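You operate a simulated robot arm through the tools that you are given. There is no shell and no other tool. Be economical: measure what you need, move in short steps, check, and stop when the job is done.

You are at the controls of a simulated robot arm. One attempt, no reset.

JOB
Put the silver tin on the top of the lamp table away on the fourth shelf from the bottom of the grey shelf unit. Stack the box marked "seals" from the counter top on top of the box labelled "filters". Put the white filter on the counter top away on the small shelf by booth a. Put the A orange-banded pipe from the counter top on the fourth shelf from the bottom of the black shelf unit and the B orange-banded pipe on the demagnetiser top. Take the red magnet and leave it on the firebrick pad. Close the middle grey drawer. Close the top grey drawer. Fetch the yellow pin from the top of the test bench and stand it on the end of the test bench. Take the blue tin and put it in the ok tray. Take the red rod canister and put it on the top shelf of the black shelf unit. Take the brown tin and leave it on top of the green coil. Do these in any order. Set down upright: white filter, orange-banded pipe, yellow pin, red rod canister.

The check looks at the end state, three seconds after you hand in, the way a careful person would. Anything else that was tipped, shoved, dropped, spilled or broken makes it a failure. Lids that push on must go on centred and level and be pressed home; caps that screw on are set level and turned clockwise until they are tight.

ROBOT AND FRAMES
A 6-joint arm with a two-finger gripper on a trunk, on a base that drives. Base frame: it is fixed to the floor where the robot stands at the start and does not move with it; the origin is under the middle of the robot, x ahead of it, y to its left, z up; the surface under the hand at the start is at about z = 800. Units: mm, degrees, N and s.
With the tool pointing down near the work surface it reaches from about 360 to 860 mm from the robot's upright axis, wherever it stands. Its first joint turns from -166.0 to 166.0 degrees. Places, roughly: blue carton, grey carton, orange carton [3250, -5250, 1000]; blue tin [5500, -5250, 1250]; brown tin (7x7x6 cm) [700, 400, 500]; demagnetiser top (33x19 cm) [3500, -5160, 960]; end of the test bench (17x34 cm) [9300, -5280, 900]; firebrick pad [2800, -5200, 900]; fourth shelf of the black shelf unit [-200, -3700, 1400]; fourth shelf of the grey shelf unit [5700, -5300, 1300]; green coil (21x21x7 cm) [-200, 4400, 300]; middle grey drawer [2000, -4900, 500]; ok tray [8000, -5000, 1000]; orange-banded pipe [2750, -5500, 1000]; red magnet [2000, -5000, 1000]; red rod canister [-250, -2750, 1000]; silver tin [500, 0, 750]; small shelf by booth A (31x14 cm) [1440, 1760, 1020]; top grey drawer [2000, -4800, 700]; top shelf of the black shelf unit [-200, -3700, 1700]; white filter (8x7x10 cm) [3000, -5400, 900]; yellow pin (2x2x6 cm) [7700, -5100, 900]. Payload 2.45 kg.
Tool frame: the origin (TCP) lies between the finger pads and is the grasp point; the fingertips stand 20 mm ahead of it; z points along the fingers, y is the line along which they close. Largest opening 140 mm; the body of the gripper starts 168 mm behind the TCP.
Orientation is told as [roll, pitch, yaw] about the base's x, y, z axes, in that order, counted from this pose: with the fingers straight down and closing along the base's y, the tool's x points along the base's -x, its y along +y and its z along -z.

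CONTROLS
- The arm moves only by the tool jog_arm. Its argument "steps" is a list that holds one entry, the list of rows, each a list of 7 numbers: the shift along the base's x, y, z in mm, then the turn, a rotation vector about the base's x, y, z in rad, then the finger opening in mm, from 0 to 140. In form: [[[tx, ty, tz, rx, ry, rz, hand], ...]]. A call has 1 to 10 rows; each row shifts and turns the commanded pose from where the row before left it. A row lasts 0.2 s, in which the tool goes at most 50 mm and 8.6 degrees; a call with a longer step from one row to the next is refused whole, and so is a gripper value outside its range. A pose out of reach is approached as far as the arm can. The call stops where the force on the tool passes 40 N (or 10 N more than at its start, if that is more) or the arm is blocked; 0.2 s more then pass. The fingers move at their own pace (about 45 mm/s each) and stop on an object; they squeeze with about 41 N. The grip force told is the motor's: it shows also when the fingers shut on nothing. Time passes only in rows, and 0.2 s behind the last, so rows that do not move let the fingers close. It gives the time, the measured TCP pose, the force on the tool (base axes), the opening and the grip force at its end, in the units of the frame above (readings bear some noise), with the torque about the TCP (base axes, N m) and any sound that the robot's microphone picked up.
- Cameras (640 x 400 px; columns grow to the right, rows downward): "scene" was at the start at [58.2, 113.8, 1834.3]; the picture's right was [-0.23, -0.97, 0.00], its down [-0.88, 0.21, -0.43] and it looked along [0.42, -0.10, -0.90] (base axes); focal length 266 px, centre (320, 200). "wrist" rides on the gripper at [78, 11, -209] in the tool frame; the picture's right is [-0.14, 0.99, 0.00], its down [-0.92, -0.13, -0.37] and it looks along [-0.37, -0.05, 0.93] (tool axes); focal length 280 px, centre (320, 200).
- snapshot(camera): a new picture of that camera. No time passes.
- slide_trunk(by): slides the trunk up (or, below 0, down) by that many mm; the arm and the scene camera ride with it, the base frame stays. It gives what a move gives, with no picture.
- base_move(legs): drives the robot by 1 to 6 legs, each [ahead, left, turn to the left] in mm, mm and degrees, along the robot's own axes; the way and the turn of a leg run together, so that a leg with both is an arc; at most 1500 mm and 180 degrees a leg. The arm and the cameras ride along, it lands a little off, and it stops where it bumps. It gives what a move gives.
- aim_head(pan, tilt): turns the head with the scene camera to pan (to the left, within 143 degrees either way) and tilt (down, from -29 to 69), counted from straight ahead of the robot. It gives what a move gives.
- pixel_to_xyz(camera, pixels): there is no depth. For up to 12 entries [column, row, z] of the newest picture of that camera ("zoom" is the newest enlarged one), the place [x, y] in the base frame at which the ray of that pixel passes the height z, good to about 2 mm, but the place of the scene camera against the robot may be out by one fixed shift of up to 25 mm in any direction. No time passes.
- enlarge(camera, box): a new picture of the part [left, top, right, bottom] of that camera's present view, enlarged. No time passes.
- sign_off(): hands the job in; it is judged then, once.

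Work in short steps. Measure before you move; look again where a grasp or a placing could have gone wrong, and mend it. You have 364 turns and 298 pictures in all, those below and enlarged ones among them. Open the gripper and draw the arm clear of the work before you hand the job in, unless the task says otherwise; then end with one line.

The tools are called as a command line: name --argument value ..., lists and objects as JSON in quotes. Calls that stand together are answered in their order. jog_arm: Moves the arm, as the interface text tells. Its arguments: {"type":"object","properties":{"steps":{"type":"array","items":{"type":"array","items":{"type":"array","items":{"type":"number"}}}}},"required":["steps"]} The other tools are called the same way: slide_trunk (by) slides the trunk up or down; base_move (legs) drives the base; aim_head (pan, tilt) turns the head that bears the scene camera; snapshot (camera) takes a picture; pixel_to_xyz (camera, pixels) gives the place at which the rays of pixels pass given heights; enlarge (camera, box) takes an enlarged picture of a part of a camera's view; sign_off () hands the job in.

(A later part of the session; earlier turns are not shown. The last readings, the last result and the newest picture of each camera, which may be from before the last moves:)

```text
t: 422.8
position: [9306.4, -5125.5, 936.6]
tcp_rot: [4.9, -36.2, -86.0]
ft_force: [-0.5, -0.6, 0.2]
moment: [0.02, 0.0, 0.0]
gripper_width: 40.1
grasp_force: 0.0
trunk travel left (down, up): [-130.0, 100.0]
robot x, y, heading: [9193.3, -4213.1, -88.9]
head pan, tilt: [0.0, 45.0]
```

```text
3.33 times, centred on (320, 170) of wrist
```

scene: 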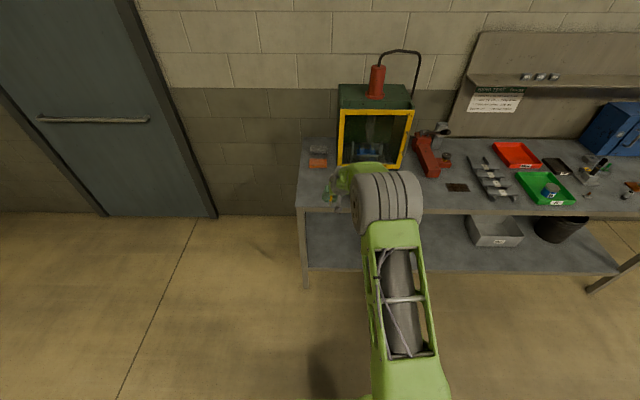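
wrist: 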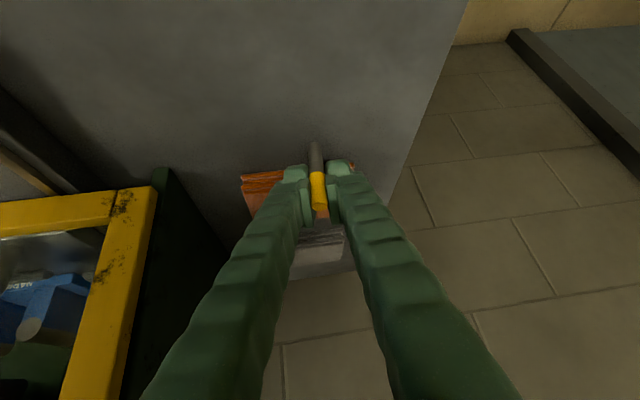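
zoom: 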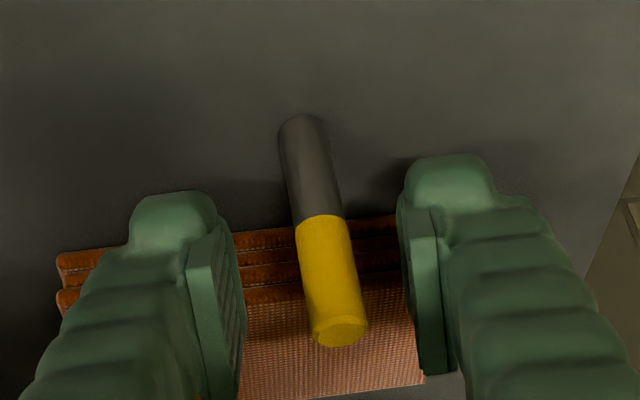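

Pin stands freely. Back away.

base_move --legs '[[-200, 0, 0]]'

snapshot --camera "wrist"

```text
t: 424.4
position: [9301.5, -4923.7, 938.0]
tcp_rot: [5.0, -36.1, -86.1]
ft_force: [0.0, -0.1, 0.8]
moment: [-0.01, 0.01, 0.0]
gripper_width: 40.2
grasp_force: 0.0
trunk travel left (down, up): [-130.0, 100.0]
robot x, y, heading: [9187.2, -4020.3, -88.9]
head pan, tilt: [0.0, 45.0]
```

```text
168 pictures are left
```

wrist: 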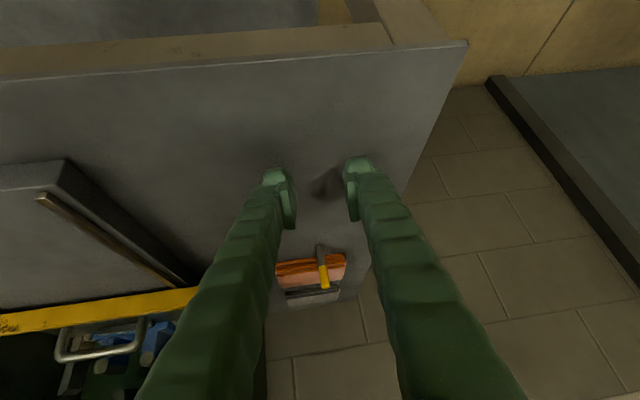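

pixel_to_xyz --camera "wrist" --pixels '[[318, 245, 883], [280, 262, 883], [292, 300, 900], [340, 292, 900], [370, 230, 883]]'

jog_arm --steps '[[[0, 0, 45, 0, 0, 0, 60], [0, 0, 45, 0, 0, 0, 80], [0, 0, 45, 0, 0, 0, 90]]]'

```text
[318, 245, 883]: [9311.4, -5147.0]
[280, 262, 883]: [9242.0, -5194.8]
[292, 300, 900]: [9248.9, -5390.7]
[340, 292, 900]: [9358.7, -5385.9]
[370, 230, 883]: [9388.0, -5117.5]
```

```text
t: 425.2
position: [9302.0, -4923.2, 1071.6]
tcp_rot: [5.0, -36.1, -86.1]
ft_force: [0.1, 1.0, 1.1]
moment: [-0.02, 0.01, -0.02]
gripper_width: 89.9
grasp_force: 0.0
trunk travel left (down, up): [-130.0, 100.0]
robot x, y, heading: [9190.1, -4015.9, -89.1]
head pan, tilt: [0.0, 45.0]
```

Pin is at ≈(9310, −5143) on the bench end. Next the counter: back up and drive right ~6 m.

base_move --legs '[[-300, 0, 0], [0, -1450, 0], [0, -1450, 0], [0, -1450, 0], [0, -1450, -0.5]]'

aim_head --pan 0 --tilt 40

snapshot --camera "scene"

```text
t: 477.0
position: [3521.4, -4734.8, 1071.7]
tcp_rot: [5.0, -36.1, -86.1]
ft_force: [0.2, -0.3, -0.3]
moment: [0.01, -0.01, 0.01]
gripper_width: 90.1
grasp_force: 0.0
trunk travel left (down, up): [-130.0, 100.0]
robot x, y, heading: [3411.2, -3822.9, -89.0]
head pan, tilt: [0.0, 45.0]
```

```text
t: 477.6
position: [3523.2, -4735.2, 1072.1]
tcp_rot: [5.0, -36.2, -86.0]
ft_force: [-0.4, 0.1, -0.5]
moment: [-0.05, 0.02, 0.0]
gripper_width: 90.0
grasp_force: 0.1
trunk travel left (down, up): [-130.0, 100.0]
robot x, y, heading: [3411.7, -3825.0, -88.9]
head pan, tilt: [0.0, 40.0]
```

```text
167 pictures are left
```

scene: 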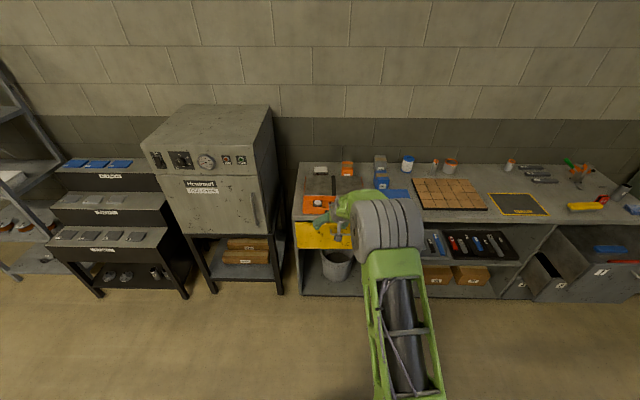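

enlarge --camera "scene" --box '[280, 140, 480, 265]'

enlarge --camera "scene" --box '[440, 140, 640, 310]'

```text
3.20 times, centred on (380, 202) of scene
```

zoom: 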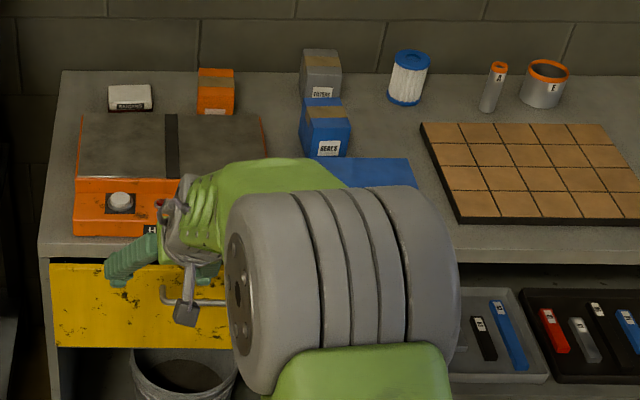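

```text
2.35 times, centred on (540, 225) of scene
```

zoom: 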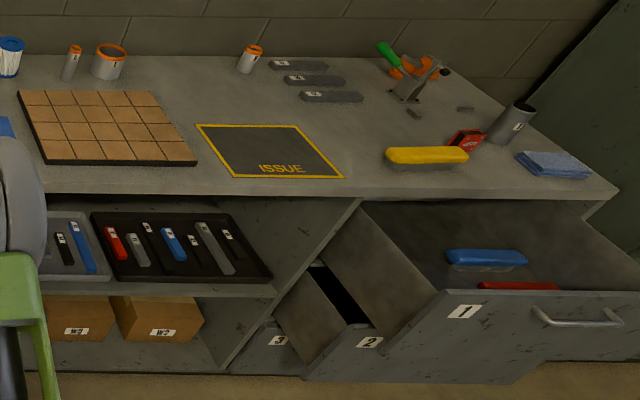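

pixel_to_xyz --camera "scene" --pixels '[[382, 183, 950], [381, 165, 950], [407, 168, 910], [434, 170, 910], [450, 172, 910], [511, 170, 910], [450, 195, 910], [598, 204, 920], [343, 200, 960], [600, 270, 700], [545, 292, 500], [404, 222, 910]]'

```text
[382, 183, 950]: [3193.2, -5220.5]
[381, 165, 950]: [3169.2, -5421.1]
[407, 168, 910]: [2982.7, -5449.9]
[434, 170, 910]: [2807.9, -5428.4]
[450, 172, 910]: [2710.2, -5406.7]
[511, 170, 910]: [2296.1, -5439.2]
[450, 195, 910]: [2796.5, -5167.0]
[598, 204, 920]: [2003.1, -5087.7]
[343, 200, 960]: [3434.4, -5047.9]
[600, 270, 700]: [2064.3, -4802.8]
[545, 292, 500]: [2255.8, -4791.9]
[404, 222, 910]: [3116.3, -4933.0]
```

base_move --legs '[[230, -330, 0]]'

snapshot --camera "wrist"

```text
t: 481.2
position: [3186.1, -4969.1, 1071.1]
tcp_rot: [5.0, -36.1, -86.1]
ft_force: [0.0, 1.0, -0.6]
moment: [0.02, -0.01, 0.0]
gripper_width: 90.0
grasp_force: 0.1
trunk travel left (down, up): [-130.0, 100.0]
robot x, y, heading: [3076.2, -4063.1, -89.2]
head pan, tilt: [0.0, 40.0]
```

```text
164 pictures are left
```

wrist: 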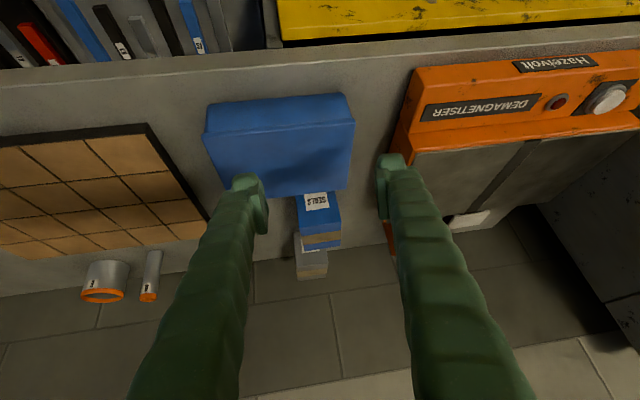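

enlarge --camera "wrist" --box '[240, 150, 400, 290]'

pixel_to_xyz --camera "wrist" --pixels '[[296, 196, 900], [337, 190, 900], [296, 196, 880], [337, 190, 880], [302, 237, 970], [340, 233, 970], [302, 237, 950], [340, 233, 950], [297, 250, 900]]'

```text
2.86 times, centred on (320, 220) of wrist
```

zoom: 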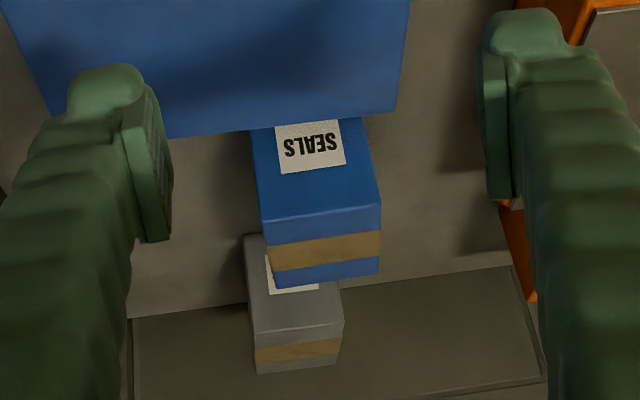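

```text
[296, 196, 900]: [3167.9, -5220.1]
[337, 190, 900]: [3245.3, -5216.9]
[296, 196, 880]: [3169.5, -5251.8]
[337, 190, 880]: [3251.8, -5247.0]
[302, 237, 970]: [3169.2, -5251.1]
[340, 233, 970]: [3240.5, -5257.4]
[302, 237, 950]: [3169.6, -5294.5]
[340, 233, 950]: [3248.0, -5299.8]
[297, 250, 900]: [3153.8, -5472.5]
```

Seals box (blue) is about 75 mm wide at (3206, −5255), top z≈972. Open to 110 and move above it.

jog_arm --steps '[[[10, 0, 0, 0, 0, 0, 110], [8, 0, 0, 0, 0, 0, 110]]]'

base_move --legs '[[220, 0, 0]]'

snapshot --camera "wrist"

```text
t: 481.8
position: [3204.7, -4969.8, 1071.0]
tcp_rot: [5.3, -36.3, -86.2]
ft_force: [-0.6, 0.6, 0.0]
moment: [0.03, 0.01, -0.02]
gripper_width: 109.9
grasp_force: 0.0
trunk travel left (down, up): [-130.0, 100.0]
robot x, y, heading: [3077.8, -4056.7, -88.9]
head pan, tilt: [0.0, 40.0]
```

```text
t: 483.5
position: [3208.6, -5188.7, 1070.6]
tcp_rot: [5.3, -36.2, -86.1]
ft_force: [-0.1, 0.7, -0.4]
moment: [0.03, -0.03, -0.02]
gripper_width: 109.8
grasp_force: 0.1
trunk travel left (down, up): [-130.0, 100.0]
robot x, y, heading: [3079.2, -4279.6, -88.9]
head pan, tilt: [0.0, 40.0]
```

```text
162 pictures are left
```

wrist: 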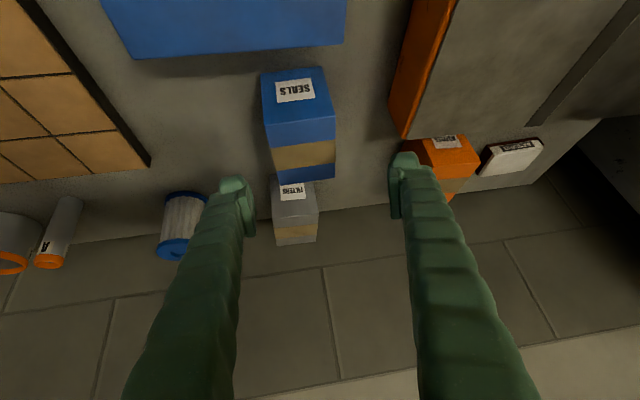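

pixel_to_xyz --camera "wrist" --pixels '[[262, 76, 900], [325, 67, 900], [269, 147, 972], [335, 139, 972], [275, 183, 972], [335, 178, 972], [274, 230, 972], [318, 222, 972], [274, 230, 960], [318, 222, 960], [277, 244, 960], [317, 240, 960]]'

```text
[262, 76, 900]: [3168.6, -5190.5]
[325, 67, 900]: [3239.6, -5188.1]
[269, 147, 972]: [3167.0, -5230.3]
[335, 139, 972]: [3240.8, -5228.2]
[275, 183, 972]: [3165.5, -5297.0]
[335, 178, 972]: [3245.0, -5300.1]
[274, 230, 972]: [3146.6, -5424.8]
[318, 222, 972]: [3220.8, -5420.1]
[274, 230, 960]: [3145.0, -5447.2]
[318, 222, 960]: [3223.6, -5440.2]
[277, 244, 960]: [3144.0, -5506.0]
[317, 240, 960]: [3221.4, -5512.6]
```

jog_arm --steps '[[[-2, -30, 0, 0, 0, 0, 110], [-2, -31, 0, 0, 0, 0, 110], [0, 0, -40, 0, 0, 0, 110], [0, 0, -40, 0, 0, 0, 110], [0, 0, -40, 0, 0, 0, 110]]]'

snapshot --camera "wrist"

```text
t: 484.7
position: [3197.1, -5245.8, 948.8]
tcp_rot: [5.4, -36.3, -86.0]
ft_force: [-1.4, 1.0, 0.0]
moment: [0.04, 0.02, 0.0]
gripper_width: 110.0
grasp_force: 0.1
out of reach, approached as far as the arm can: row 2
trunk travel left (down, up): [-130.0, 100.0]
robot x, y, heading: [3079.2, -4282.6, -88.8]
head pan, tilt: [0.0, 40.0]
```

```text
161 pictures are left
```

wrist: 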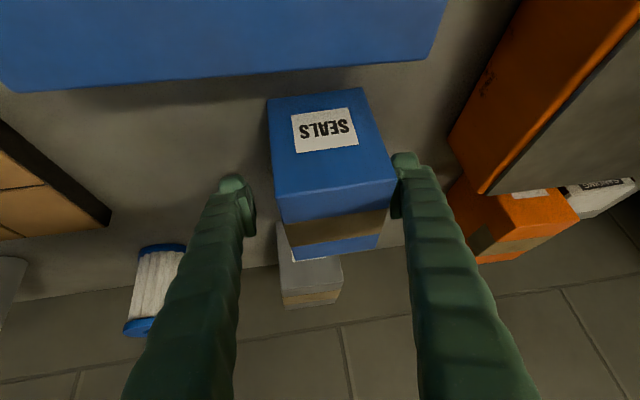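

Box is right of centre (335 vs 322): shift +11 mm in x, then close.

jog_arm --steps '[[[11, 0, 0, 0, 0, 0, 110], [0, -6, 0, 0, 0, 0, 110]]]'

snapshot --camera "wrist"

```text
t: 485.3
position: [3208.9, -5250.0, 948.1]
tcp_rot: [5.3, -36.3, -86.1]
ft_force: [0.6, -0.4, -0.4]
moment: [0.02, 0.01, -0.04]
gripper_width: 110.0
grasp_force: 0.1
trunk travel left (down, up): [-130.0, 100.0]
robot x, y, heading: [3078.5, -4279.0, -89.1]
head pan, tilt: [0.0, 40.0]
```

```text
160 pictures are left
```

wrist: 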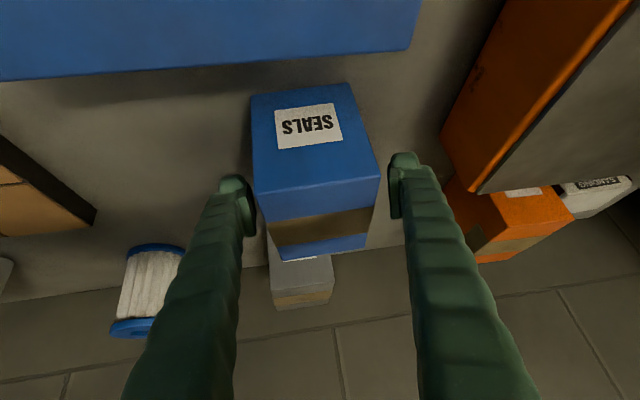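

jog_arm --steps '[[[-3, 0, 0, 0, 0, 0, 110], [0, 0, 0, 0, 0, 0, 60], [0, 0, 0, 0, 0, 0, 60], [0, 0, 0, 0, 0, 0, 60], [0, 0, 0, 0, 0, 0, 60]]]'

snapshot --camera "wrist"

```text
t: 486.5
position: [3207.1, -5249.8, 948.9]
tcp_rot: [5.4, -36.4, -86.1]
ft_force: [-0.6, -0.1, 1.3]
moment: [0.0, 0.11, -0.1]
gripper_width: 74.9
grasp_force: 40.3
trunk travel left (down, up): [-130.0, 100.0]
robot x, y, heading: [3076.5, -4281.2, -89.0]
head pan, tilt: [0.0, 40.0]
```

```text
159 pictures are left
```

wrist: 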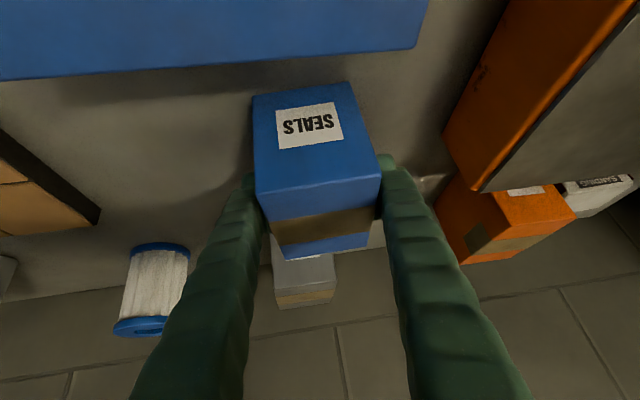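

Gripped at 75 mm. Lift 130 mm.

jog_arm --steps '[[[0, 5, 30, 0, 0, 0, 60], [0, 10, 35, 0, 0, 0, 60], [0, 15, 35, 0, 0, 0, 60], [0, 20, 35, 0, 0, 0, 60]]]'

snapshot --camera "wrist"

```text
t: 487.5
position: [3207.6, -5199.1, 1085.2]
tcp_rot: [5.9, -36.4, -86.1]
ft_force: [-0.5, 0.2, -2.1]
moment: [-0.09, 0.0, 0.01]
gripper_width: 74.9
grasp_force: 41.2
trunk travel left (down, up): [-130.0, 100.0]
robot x, y, heading: [3079.2, -4278.0, -89.1]
head pan, tilt: [0.0, 40.0]
```

```text
158 pictures are left
```

wrist: 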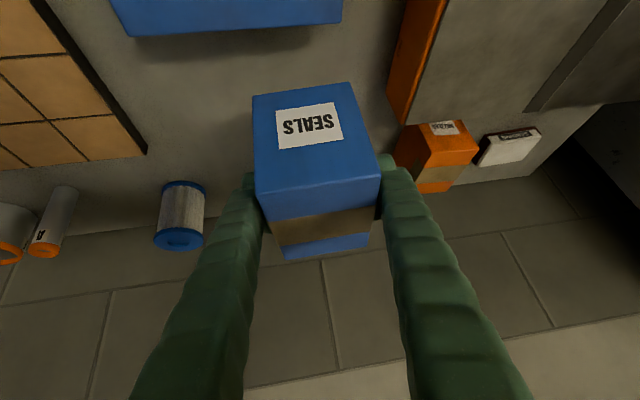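

aim_head --pan 5 --tilt 50

enlarge --camera "scene" --box '[240, 60, 440, 200]'

```text
t: 488.2
position: [3206.4, -5200.3, 1083.8]
tcp_rot: [5.9, -36.4, -86.1]
ft_force: [0.5, 0.3, -2.8]
moment: [-0.06, 0.03, -0.05]
gripper_width: 75.0
grasp_force: 41.9
trunk travel left (down, up): [-130.0, 100.0]
robot x, y, heading: [3078.8, -4280.4, -89.2]
head pan, tilt: [5.0, 50.0]
```

```text
2.86 times, centred on (340, 130) of scene
```

zoom: 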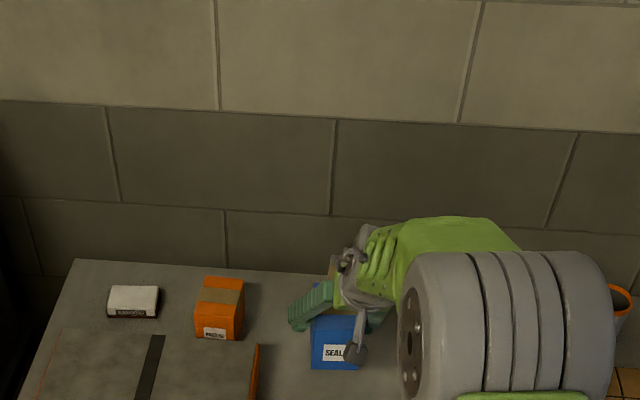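

The arm hides the filters box from the head; I shift the base left 200 mm to see it past the held box.

base_move --legs '[[0, 200, 0]]'

snapshot --camera "wrist"

```text
t: 490.6
position: [3405.5, -5197.0, 1083.5]
tcp_rot: [5.8, -36.5, -86.2]
ft_force: [0.3, -0.3, -2.6]
moment: [-0.06, 0.0, 0.0]
gripper_width: 74.7
grasp_force: 40.9
trunk travel left (down, up): [-130.0, 100.0]
robot x, y, heading: [3279.9, -4276.0, -88.8]
head pan, tilt: [5.0, 50.0]
```

```text
156 pictures are left
```

wrist: 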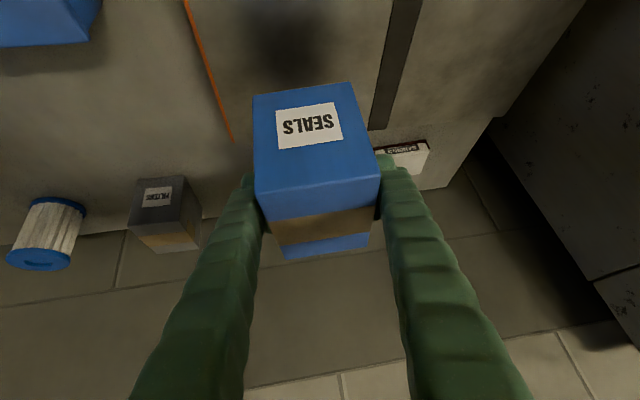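

enlarge --camera "wrist" --box '[100, 150, 240, 270]'

```text
3.33 times, centred on (170, 210) of wrist
```

zoom: 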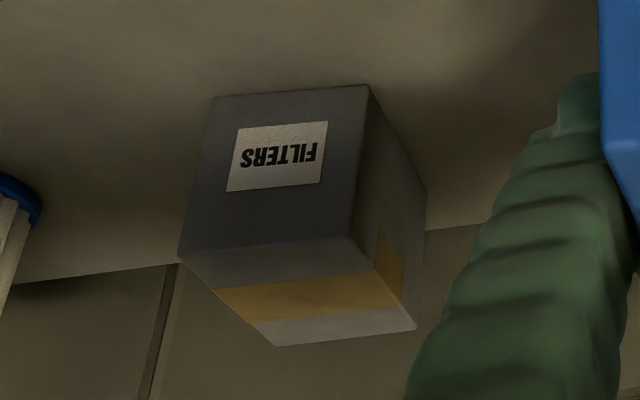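

pixel_to_xyz --camera "wrist" --pixels '[[139.1, 179.1, 900], [184.4, 175.5, 900], [139.1, 179.1, 880], [184.4, 175.5, 880], [128, 227.1, 970], [179.6, 222, 970], [128, 227.1, 990], [179.6, 222, 990], [157.4, 253.5, 970], [198.5, 248.4, 970], [157.4, 253.5, 990], [198.5, 248.4, 990]]'

```text
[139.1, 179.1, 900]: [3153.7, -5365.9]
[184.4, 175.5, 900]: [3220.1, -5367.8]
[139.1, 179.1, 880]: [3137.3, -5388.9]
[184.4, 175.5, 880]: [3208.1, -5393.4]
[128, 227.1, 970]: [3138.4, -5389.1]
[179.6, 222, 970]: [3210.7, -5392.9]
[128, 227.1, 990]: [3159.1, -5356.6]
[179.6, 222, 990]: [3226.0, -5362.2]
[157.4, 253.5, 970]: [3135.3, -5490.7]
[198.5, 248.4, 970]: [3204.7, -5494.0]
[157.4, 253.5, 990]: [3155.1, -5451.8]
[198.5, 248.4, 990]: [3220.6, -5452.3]
```

Consistent solution: counter z≈876, filters top z≈966, centred (3171, −5446). Target TCP ≈ (3174, −5425), z≈1039. Drive over it.

base_move --legs '[[0, -231, 0], [215, 0, 0]]'

snapshot --camera "wrist"

```text
t: 494.4
position: [3181.8, -5414.6, 1083.8]
tcp_rot: [5.9, -36.3, -86.0]
ft_force: [-0.2, -0.9, -3.3]
moment: [-0.05, -0.04, 0.02]
gripper_width: 74.4
grasp_force: 40.9
trunk travel left (down, up): [-130.0, 100.0]
robot x, y, heading: [3052.2, -4492.6, -89.1]
head pan, tilt: [5.0, 50.0]
```

```text
154 pictures are left
```

wrist: 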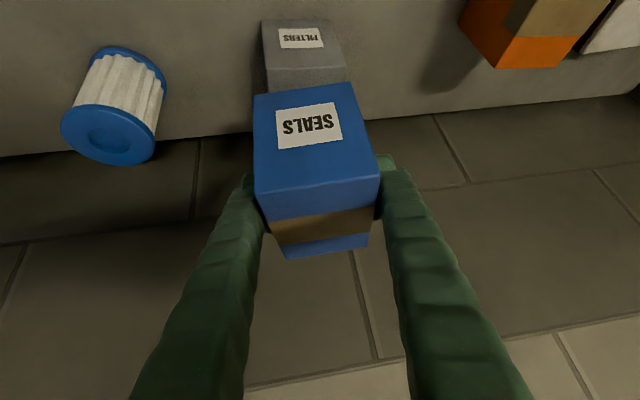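

pixel_to_xyz --camera "wrist" --pixels '[[262, 25, 876], [328, 20, 876], [346, 70, 966], [265, 75, 966], [253, 97, 1011], [350, 83, 1011]]'

enlarge --camera "wrist" --box '[230, 0, 390, 110]'

```text
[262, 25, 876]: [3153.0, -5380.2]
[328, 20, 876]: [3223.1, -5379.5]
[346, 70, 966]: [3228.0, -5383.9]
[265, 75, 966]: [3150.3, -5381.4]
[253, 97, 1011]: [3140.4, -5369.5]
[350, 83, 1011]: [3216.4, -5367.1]
```

```text
3.64 times, centred on (310, 55) of wrist
```

zoom: 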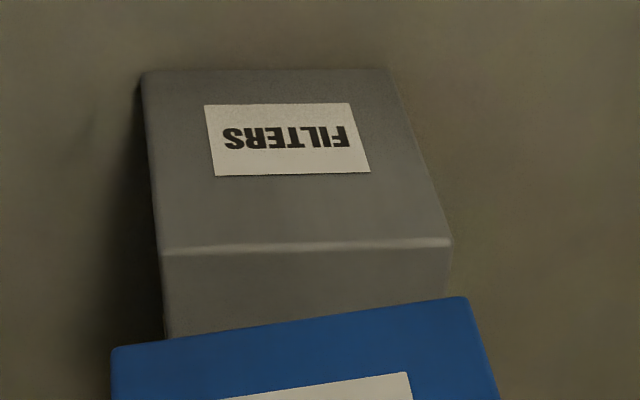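

Shift +11 mm x, −15 mm y, and lower onto the filters box until contact.

jog_arm --steps '[[[11, -15, 0, 0, 0, 0, 60], [0, 0, -20, 0, 0, 0, 60], [0, 0, -12, 0, 0, 0, 60], [0, 0, -4, 0, 0, 0, 60], [0, 0, -4, 0, 0, 0, 60], [0, 0, -4, 0, 0, 0, 60], [0, 0, -4, 0, 0, 0, 60], [0, 0, -4, 0, 0, 0, 60]]]'

snapshot --camera "wrist"

```text
t: 496.2
position: [3193.5, -5428.6, 1035.4]
tcp_rot: [5.9, -36.7, -86.0]
ft_force: [-1.0, 2.3, 11.6]
moment: [0.93, 0.56, -0.12]
gripper_width: 74.8
grasp_force: 41.2
trunk travel left (down, up): [-130.0, 100.0]
robot x, y, heading: [3051.7, -4493.5, -88.8]
head pan, tilt: [5.0, 50.0]
```

```text
152 pictures are left
```

wrist: 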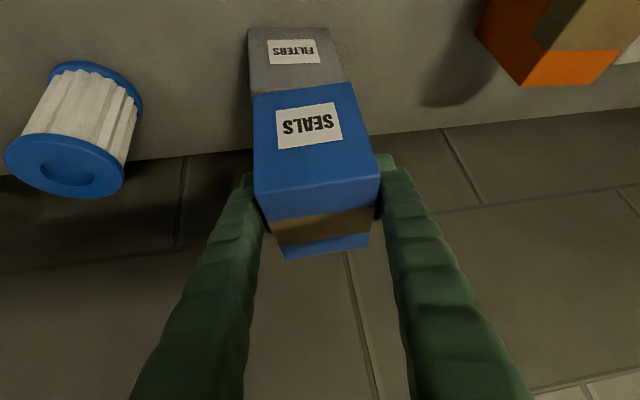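

Contact and good alignment. Open and check.

jog_arm --steps '[[[0, 0, 0, 0, 0, 0, 80], [0, 0, 0, 0, 0, 0, 95], [0, 0, 0, 0, 0, 0, 105], [0, 0, 0, 0, 0, 0, 110]]]'

snapshot --camera "wrist"

```text
t: 497.2
position: [3193.2, -5428.6, 1031.0]
tcp_rot: [6.0, -36.5, -85.9]
ft_force: [-0.5, 0.3, -0.5]
moment: [0.0, 0.03, -0.03]
gripper_width: 110.1
grasp_force: 0.0
trunk travel left (down, up): [-130.0, 100.0]
robot x, y, heading: [3052.7, -4497.2, -88.6]
head pan, tilt: [5.0, 50.0]
```

```text
151 pictures are left
```

wrist: 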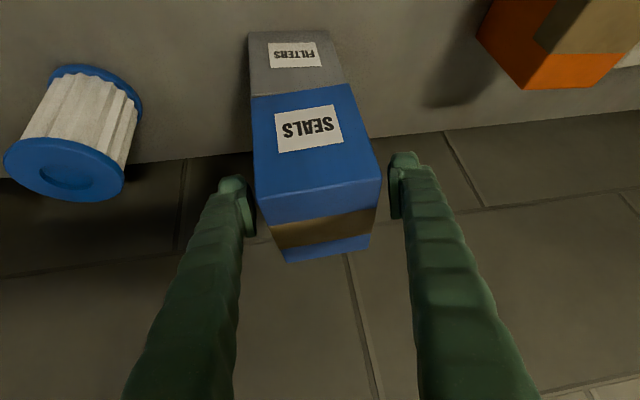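

Stack is stable. Back out.

jog_arm --steps '[[[1, 25, 10, 0, 0, 0, 110], [0, 40, 10, 0, 0, 0, 110], [0, 45, 10, 0, 0, 0, 110], [0, 45, 10, 0, 0, 0, 110]]]'

snapshot --camera "wrist"

```text
t: 498.2
position: [3199.2, -5263.0, 1068.0]
tcp_rot: [-0.3, -35.0, -73.2]
ft_force: [0.6, -0.5, 0.2]
moment: [0.07, 0.03, 0.04]
gripper_width: 110.0
grasp_force: 0.2
trunk travel left (down, up): [-130.0, 100.0]
robot x, y, heading: [3056.5, -4492.3, -88.8]
head pan, tilt: [5.0, 50.0]
```

```text
150 pictures are left
```

wrist: 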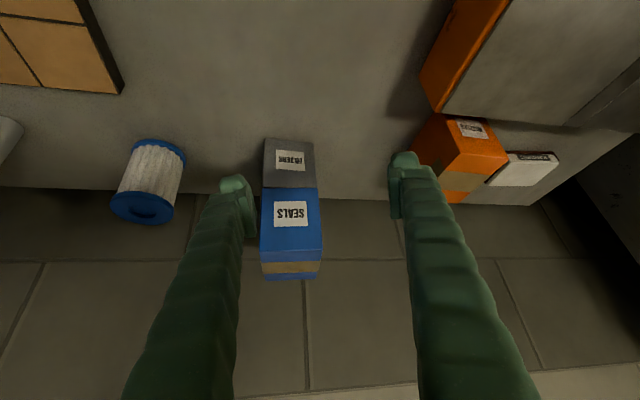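

Next the pipes: shift right 430 mm and back a bit to read their labels.

base_move --legs '[[-150, -430, 0]]'

snapshot --camera "wrist"

enlarge --camera "wrist" --box '[0, 150, 400, 400]'

```text
t: 502.6
position: [2758.3, -5131.1, 1072.0]
tcp_rot: [6.0, -36.4, -86.4]
ft_force: [-0.3, 0.0, 0.6]
moment: [-0.04, -0.04, 0.0]
gripper_width: 110.1
grasp_force: 0.2
trunk travel left (down, up): [-130.0, 100.0]
robot x, y, heading: [2622.8, -4346.4, -89.1]
head pan, tilt: [5.0, 50.0]
```

```text
149 pictures are left
```

wrist: 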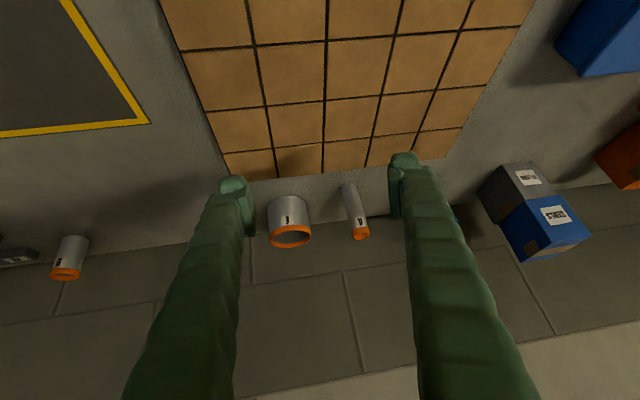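

```text
1.60 times, centred on (200, 275) of wrist
```

zoom: 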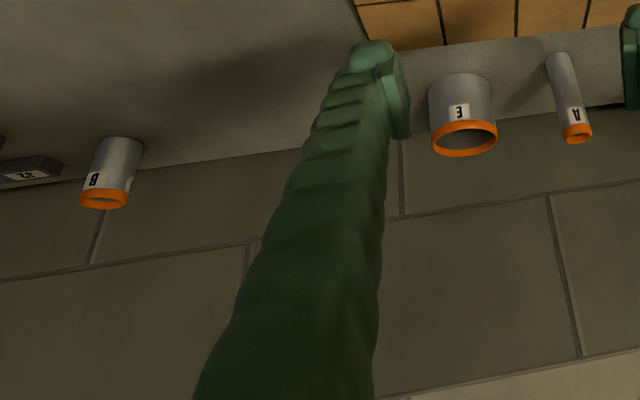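

enlarge --camera "wrist" --box '[30, 210, 130, 300]'

enlarge --camera "wrist" --box '[250, 160, 390, 260]'

pixel_to_xyz --camera "wrist" --pixels '[[361, 232, 990], [361, 232, 975], [348, 185, 876], [66, 270, 960], [75, 237, 876], [290, 234, 960], [283, 200, 876]]'

```text
4.44 times, centred on (80, 255) of wrist
```

zoom: 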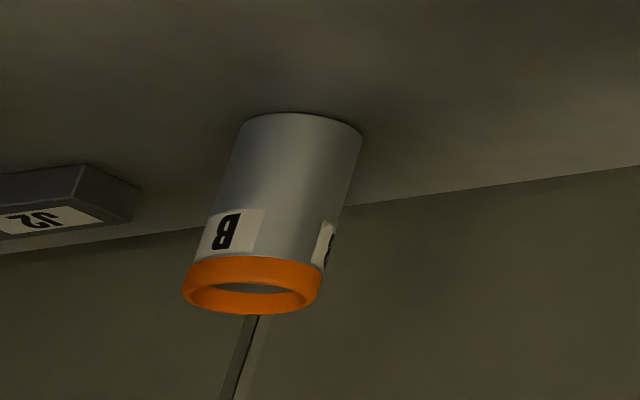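

```text
4.00 times, centred on (320, 210) of wrist
```

zoom: 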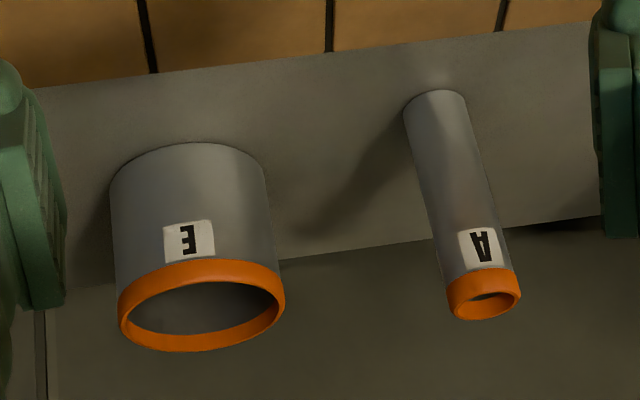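

```text
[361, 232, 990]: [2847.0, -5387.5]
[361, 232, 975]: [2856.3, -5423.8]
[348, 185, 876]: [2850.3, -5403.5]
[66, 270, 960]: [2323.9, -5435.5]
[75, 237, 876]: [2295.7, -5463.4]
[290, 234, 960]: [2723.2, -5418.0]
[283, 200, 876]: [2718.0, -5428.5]
```

B identified at left (x≈2300). Shift right 450 mm and forward 200.

base_move --legs '[[170, -455, 0]]'

snapshot --camera "wrist"

```text
t: 507.1
position: [2306.5, -5304.4, 1072.6]
tcp_rot: [5.9, -36.5, -86.3]
ft_force: [0.3, 0.5, 0.3]
moment: [0.0, 0.0, 0.01]
gripper_width: 110.0
grasp_force: 0.1
trunk travel left (down, up): [-130.0, 100.0]
robot x, y, heading: [2169.6, -4523.4, -89.1]
head pan, tilt: [5.0, 50.0]
```

```text
145 pictures are left
```

wrist: 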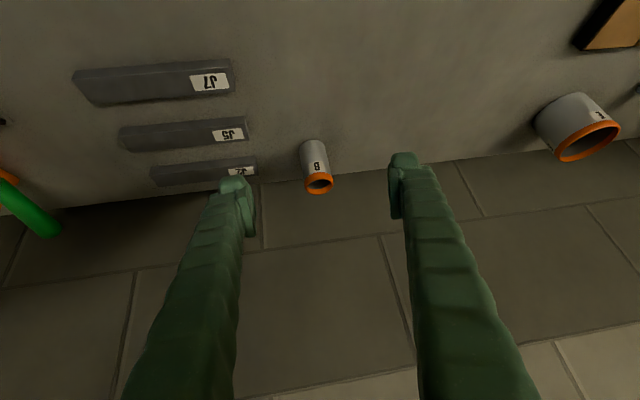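

pixel_to_xyz --camera "wrist" --pixels '[[319, 186, 940], [319, 186, 950], [319, 186, 960], [312, 148, 876], [312, 148, 886], [252, 170, 890]]'

enlarge --camera "wrist" --box '[240, 110, 400, 220]'

```text
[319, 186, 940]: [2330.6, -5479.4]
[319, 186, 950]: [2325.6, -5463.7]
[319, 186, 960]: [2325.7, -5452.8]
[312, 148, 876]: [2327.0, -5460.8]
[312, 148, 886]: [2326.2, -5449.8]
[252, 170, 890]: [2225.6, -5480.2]
```

```text
3.64 times, centred on (320, 165) of wrist
```

zoom: 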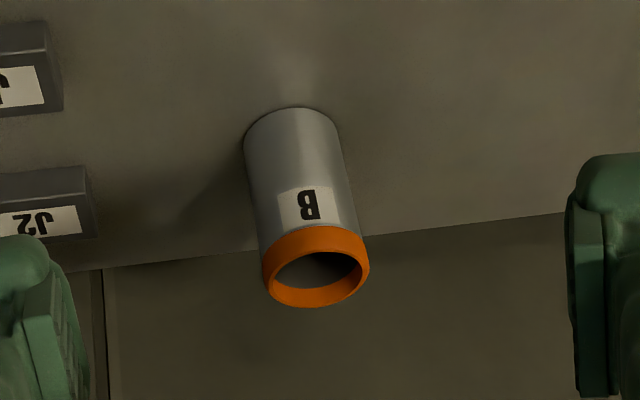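

B is at (2326, −5460), top z≈950. Extend over it and descend to z≈920.

jog_arm --steps '[[[5, -40, 0, 0, 0, 0, 80], [5, -40, -10, 0, 0, 0, 80], [5, -40, -10, 0, 0, 0, 80], [4, -36, -20, 0, 0, 0, 80], [0, 0, -30, 0, 0, 0, 80]]]'

snapshot --camera "wrist"

```text
t: 508.3
position: [2325.8, -5451.4, 1003.8]
tcp_rot: [6.0, -36.5, -86.2]
ft_force: [-0.3, 0.4, 0.4]
moment: [0.0, 0.04, 0.0]
gripper_width: 79.9
grasp_force: 0.1
out of reach, approached as far as the arm can: row 1
trunk travel left (down, up): [-130.0, 100.0]
robot x, y, heading: [2169.4, -4522.9, -89.3]
head pan, tilt: [5.0, 50.0]
```

```text
143 pictures are left
```

wrist: 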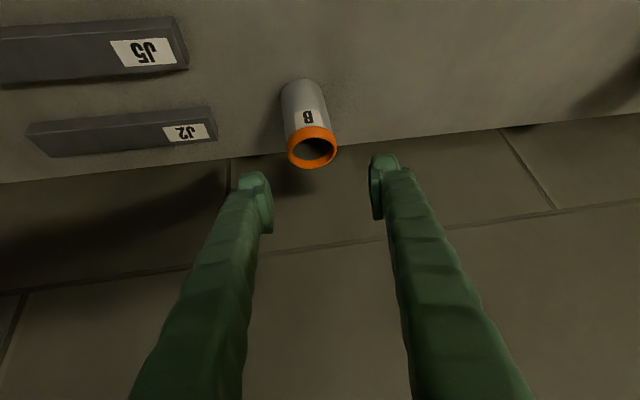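

jog_arm --steps '[[[0, -3, -30, 0, 0, 0, 80], [0, -3, -25, 0, 0, 0, 80], [0, 0, -20, 0, 0, 0, 80]]]'

snapshot --camera "wrist"

```text
t: 509.1
position: [2326.7, -5457.8, 928.2]
tcp_rot: [5.9, -36.4, -86.2]
ft_force: [-0.2, -0.1, 0.5]
moment: [-0.02, -0.01, 0.01]
gripper_width: 79.9
grasp_force: 0.0
trunk travel left (down, up): [-130.0, 100.0]
robot x, y, heading: [2170.3, -4521.2, -89.1]
head pan, tilt: [5.0, 50.0]
```

```text
142 pictures are left
```

wrist: 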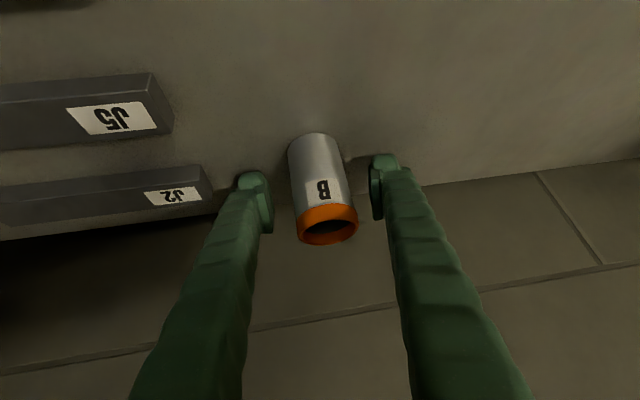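

jog_arm --steps '[[[0, 0, -5, 0, 0, 0, 80], [0, 0, 0, 0, 0, 0, 25], [0, 0, 0, 0, 0, 0, 25], [0, 0, 0, 0, 0, 0, 25], [0, 0, 0, 0, 0, 0, 25]]]'

jog_arm --steps '[[[0, 5, 30, 0, 0, 0, 25], [0, 10, 40, 0, 0, 0, 25], [0, 20, 40, 0, 0, 0, 25], [0, 30, 35, 0, 0, 0, 25]]]'

snapshot --camera "wrist"

```text
t: 510.3
position: [2329.0, -5458.8, 927.7]
tcp_rot: [5.9, -36.7, -86.1]
ft_force: [-1.7, -3.4, 23.8]
moment: [0.33, 0.56, 0.12]
gripper_width: 38.3
grasp_force: 35.7
trunk travel left (down, up): [-130.0, 100.0]
robot x, y, heading: [2167.1, -4524.8, -89.4]
head pan, tilt: [5.0, 50.0]
```

```text
t: 511.3
position: [2325.0, -5391.1, 1068.3]
tcp_rot: [5.9, -36.5, -86.2]
ft_force: [0.6, 0.9, -1.3]
moment: [-0.06, -0.03, -0.02]
gripper_width: 37.5
grasp_force: 40.9
trunk travel left (down, up): [-130.0, 100.0]
robot x, y, heading: [2170.1, -4525.1, -89.1]
head pan, tilt: [5.0, 50.0]
```

```text
141 pictures are left
```

wrist: 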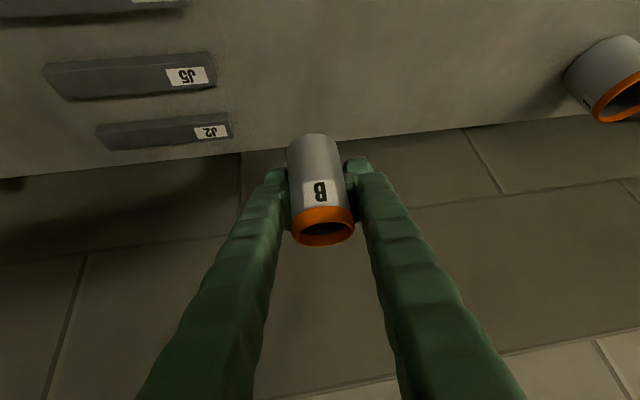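

B is held (counter z≈897). Back up, drive left to the demagnetiser.

base_move --legs '[[-300, 0, 0], [0, 1150, 0]]'

snapshot --camera "wrist"

```text
t: 523.2
position: [3458.8, -5077.4, 1067.0]
tcp_rot: [5.9, -36.3, -86.4]
ft_force: [-1.2, -0.2, -0.5]
moment: [-0.01, -0.03, 0.0]
gripper_width: 37.2
grasp_force: 40.8
trunk travel left (down, up): [-130.0, 100.0]
robot x, y, heading: [3304.6, -4208.8, -89.3]
head pan, tilt: [5.0, 50.0]
```

```text
140 pictures are left
```

wrist: 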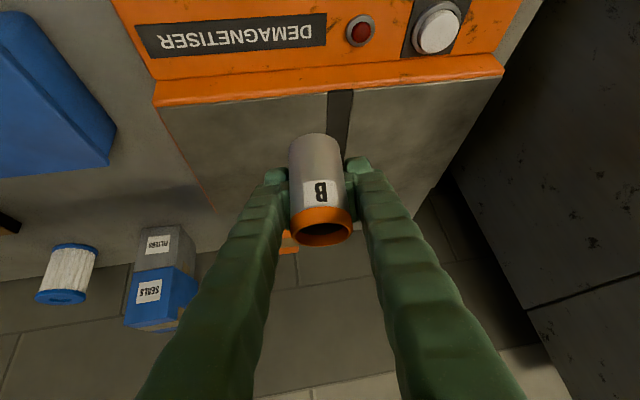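

pixel_to_xyz --camera "wrist" --pixels '[[155, 107, 960], [503, 75, 960], [328, 95, 960], [352, 92, 960], [155, 107, 980], [503, 75, 980], [213, 205, 960], [440, 170, 960]]'

```text
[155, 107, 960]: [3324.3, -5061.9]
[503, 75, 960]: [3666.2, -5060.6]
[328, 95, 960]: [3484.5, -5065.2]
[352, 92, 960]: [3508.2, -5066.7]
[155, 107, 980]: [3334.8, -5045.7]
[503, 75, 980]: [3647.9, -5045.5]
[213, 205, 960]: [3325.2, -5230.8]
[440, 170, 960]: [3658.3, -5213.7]
```

Demagnetiser top z≈968, spanning x 3329–3659, y −5055…−5235. Move the pipe over its left half (3412, −5148) and lower.

jog_arm --steps '[[[-24, -35, 0, 0, 0, 0, 25], [-23, -35, 0, 0, 0, 0, 25], [0, 0, -30, 0, 0, 0, 25], [0, 0, -20, 0, 0, 0, 25]]]'

snapshot --camera "wrist"

```text
t: 524.2
position: [3410.6, -5146.5, 1017.4]
tcp_rot: [5.8, -36.4, -86.3]
ft_force: [0.5, 0.3, -1.3]
moment: [-0.03, -0.02, 0.01]
gripper_width: 37.2
grasp_force: 40.9
trunk travel left (down, up): [-130.0, 100.0]
robot x, y, heading: [3302.6, -4210.2, -89.3]
head pan, tilt: [5.0, 50.0]
```

```text
139 pictures are left
```

wrist: 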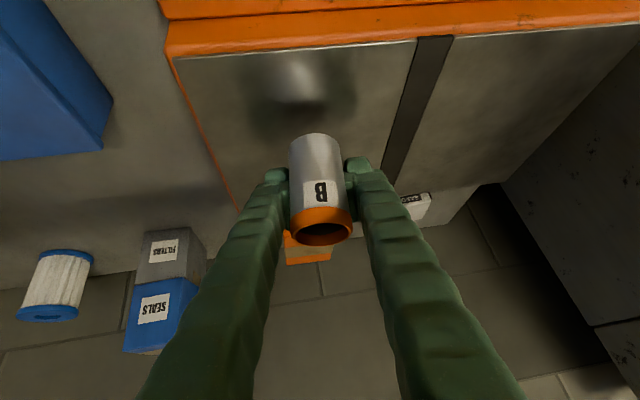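

jog_arm --steps '[[[0, 0, -6, 0, 0, 0, 25], [0, 0, -4, 0, 0, 0, 25], [0, 0, -4, 0, 0, 0, 25], [0, 0, -3, 0, 0, 0, 25], [0, 0, -3, 0, 0, 0, 25], [0, 0, -3, 0, 0, 0, 25]]]'

snapshot --camera "wrist"

```text
t: 525.6
position: [3412.2, -5146.6, 998.8]
tcp_rot: [5.9, -36.5, -86.2]
ft_force: [1.5, 4.1, 14.4]
moment: [0.35, 0.29, -0.07]
gripper_width: 37.4
grasp_force: 41.5
trunk travel left (down, up): [-130.0, 100.0]
robot x, y, heading: [3305.3, -4207.4, -89.2]
head pan, tilt: [5.0, 50.0]
```

```text
138 pictures are left
```

wrist: 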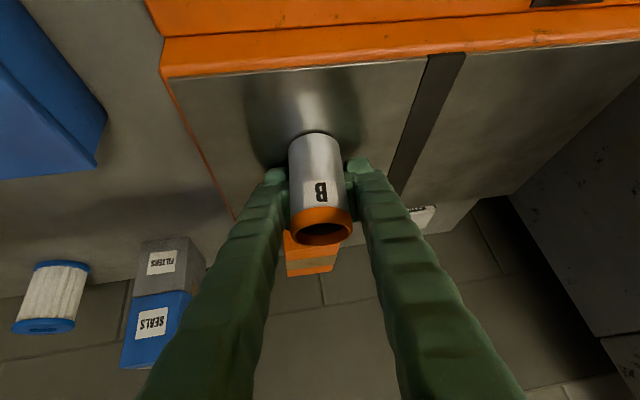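

Contact at z≈999 as expected. Release and back off.

jog_arm --steps '[[[0, 0, 0, 0, 0, 0, 45], [0, 0, 0, 0, 0, 0, 60], [0, 0, 0, 0, 0, 0, 75], [0, 0, 0, 0, 0, 0, 80], [0, 40, 5, 0, 0, 0, 80], [0, 45, 10, 0, 0, 0, 80], [0, 45, 20, 0, 0, 0, 80], [0, 0, 40, 0, 0, 0, 80]]]'

snapshot --camera "wrist"

```text
t: 527.4
position: [3410.1, -5014.4, 1070.3]
tcp_rot: [5.9, -36.3, -86.4]
ft_force: [0.0, -0.2, -0.3]
moment: [-0.01, -0.03, 0.03]
gripper_width: 79.8
grasp_force: 0.0
trunk travel left (down, up): [-130.0, 100.0]
robot x, y, heading: [3303.9, -4205.8, -89.1]
head pan, tilt: [5.0, 50.0]
```

```text
137 pictures are left
```

wrist: 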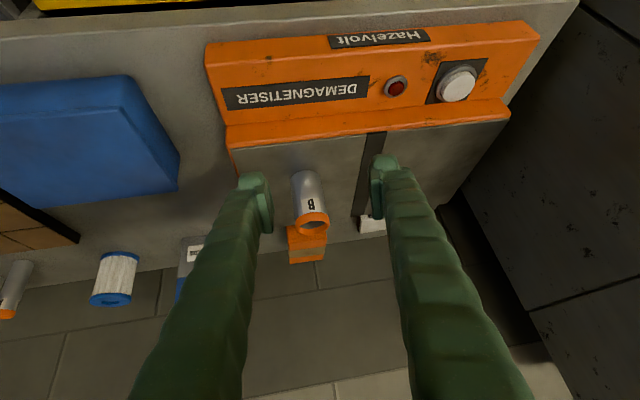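

B stands on the demagnetiser. Now the drawers: back up and go right to face them.

base_move --legs '[[-500, 0, 0], [0, -1340, 0]]'

aim_head --pan 0 --tilt 45

snapshot --camera "scene"

snapshot --camera "wrist"

```text
t: 541.8
position: [2068.4, -4527.4, 1069.8]
tcp_rot: [5.8, -36.4, -86.6]
ft_force: [-0.4, -0.1, 0.2]
moment: [0.02, 0.0, -0.01]
gripper_width: 79.9
grasp_force: 0.0
trunk travel left (down, up): [-130.0, 100.0]
robot x, y, heading: [1961.0, -3714.6, -89.5]
head pan, tilt: [5.0, 50.0]
```

```text
t: 542.5
position: [2068.4, -4526.4, 1069.4]
tcp_rot: [5.9, -36.4, -86.7]
ft_force: [0.1, -0.6, 0.7]
moment: [0.04, 0.0, 0.0]
gripper_width: 80.0
grasp_force: 0.2
trunk travel left (down, up): [-130.0, 100.0]
robot x, y, heading: [1964.8, -3717.8, -89.5]
head pan, tilt: [0.0, 45.0]
```

```text
136 pictures are left
```

scene: 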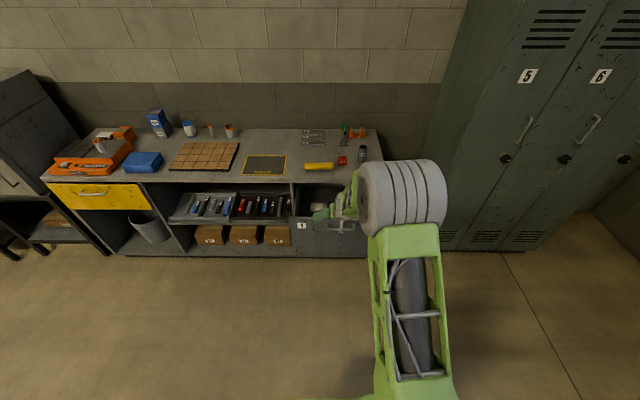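

```text
135 pictures are left
```

wrist: 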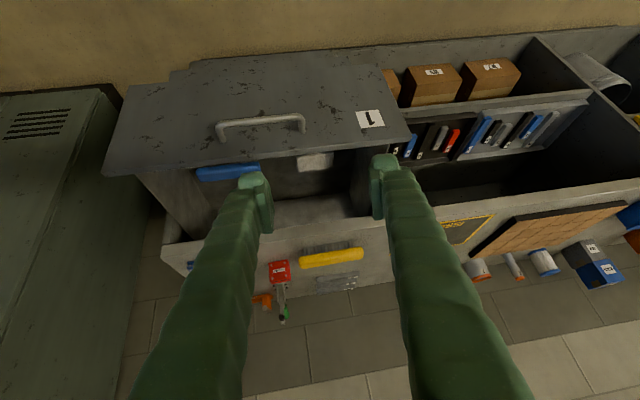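

pixel_to_xyz --camera "wrist" --pixels '[[105, 172, 820], [410, 140, 820], [105, 172, 780], [410, 140, 780], [170, 70, 500], [440, 48, 500], [260, 120, 700], [260, 120, 750], [360, 218, 897], [278, 268, 920]]'

enlarge --camera "scene" --box '[260, 120, 420, 260]'

```text
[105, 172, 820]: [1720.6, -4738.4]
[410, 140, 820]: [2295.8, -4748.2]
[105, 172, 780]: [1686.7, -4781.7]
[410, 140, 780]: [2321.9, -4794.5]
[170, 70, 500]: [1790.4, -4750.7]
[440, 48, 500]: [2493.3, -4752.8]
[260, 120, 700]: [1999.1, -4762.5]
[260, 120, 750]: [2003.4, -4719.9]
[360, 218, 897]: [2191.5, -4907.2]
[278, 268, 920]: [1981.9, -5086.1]
```

```text
2.86 times, centred on (340, 190) of scene
```

zoom: 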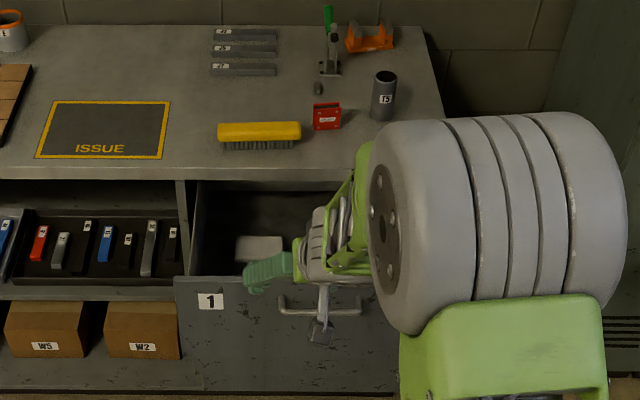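

Top drawer front is at y≈−4762 (flush would be ≈−4907). I level the closed hand and lower it to z≈770 in front of the drawer.

jog_arm --steps '[[[-8, 0, -30, -0.125, 0, 0, 40], [-8, 0, -30, -0.125, 0, 0, 20], [-8, 0, -30, -0.125, 0, 0, 0], [-8, 0, -30, -0.125, 0, 0, 0], [-8, 0, -30, -0.125, 0, 0, 0], [-8, 0, -30, -0.12, 0, 0, 0], [0, 0, -40, 0, 0, 0, 0], [0, 0, -40, 0, 0, 0, 0], [0, 0, -40, 0, 0, 0, 0]]]'

snapshot --camera "scene"

snapshot --camera "wrist"

```text
t: 544.5
position: [2039.6, -4521.3, 780.2]
tcp_rot: [0.7, -74.6, -80.1]
ft_force: [0.5, -0.7, 0.6]
moment: [0.01, -0.04, 0.04]
gripper_width: 0.0
grasp_force: 29.6
out of reach, approached as far as the arm can: row 1
trunk travel left (down, up): [-130.0, 100.0]
robot x, y, heading: [1962.7, -3714.1, -89.5]
head pan, tilt: [0.0, 45.0]
```

```text
133 pictures are left
```

scene: 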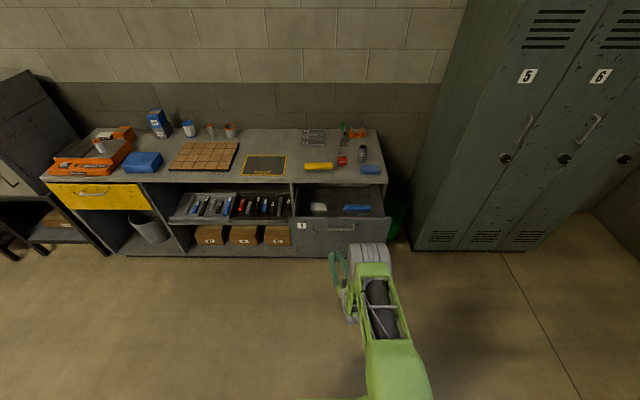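

```text
132 pictures are left
```

wrist: 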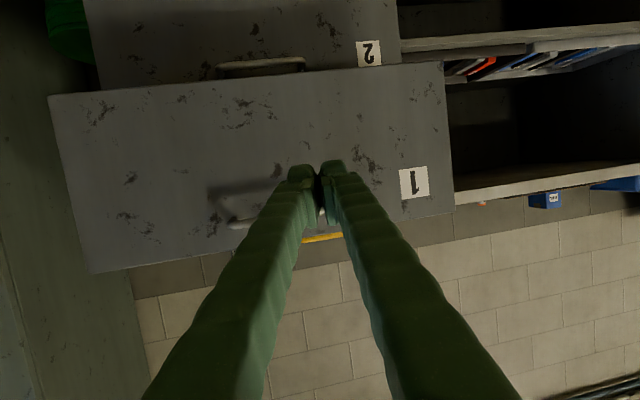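

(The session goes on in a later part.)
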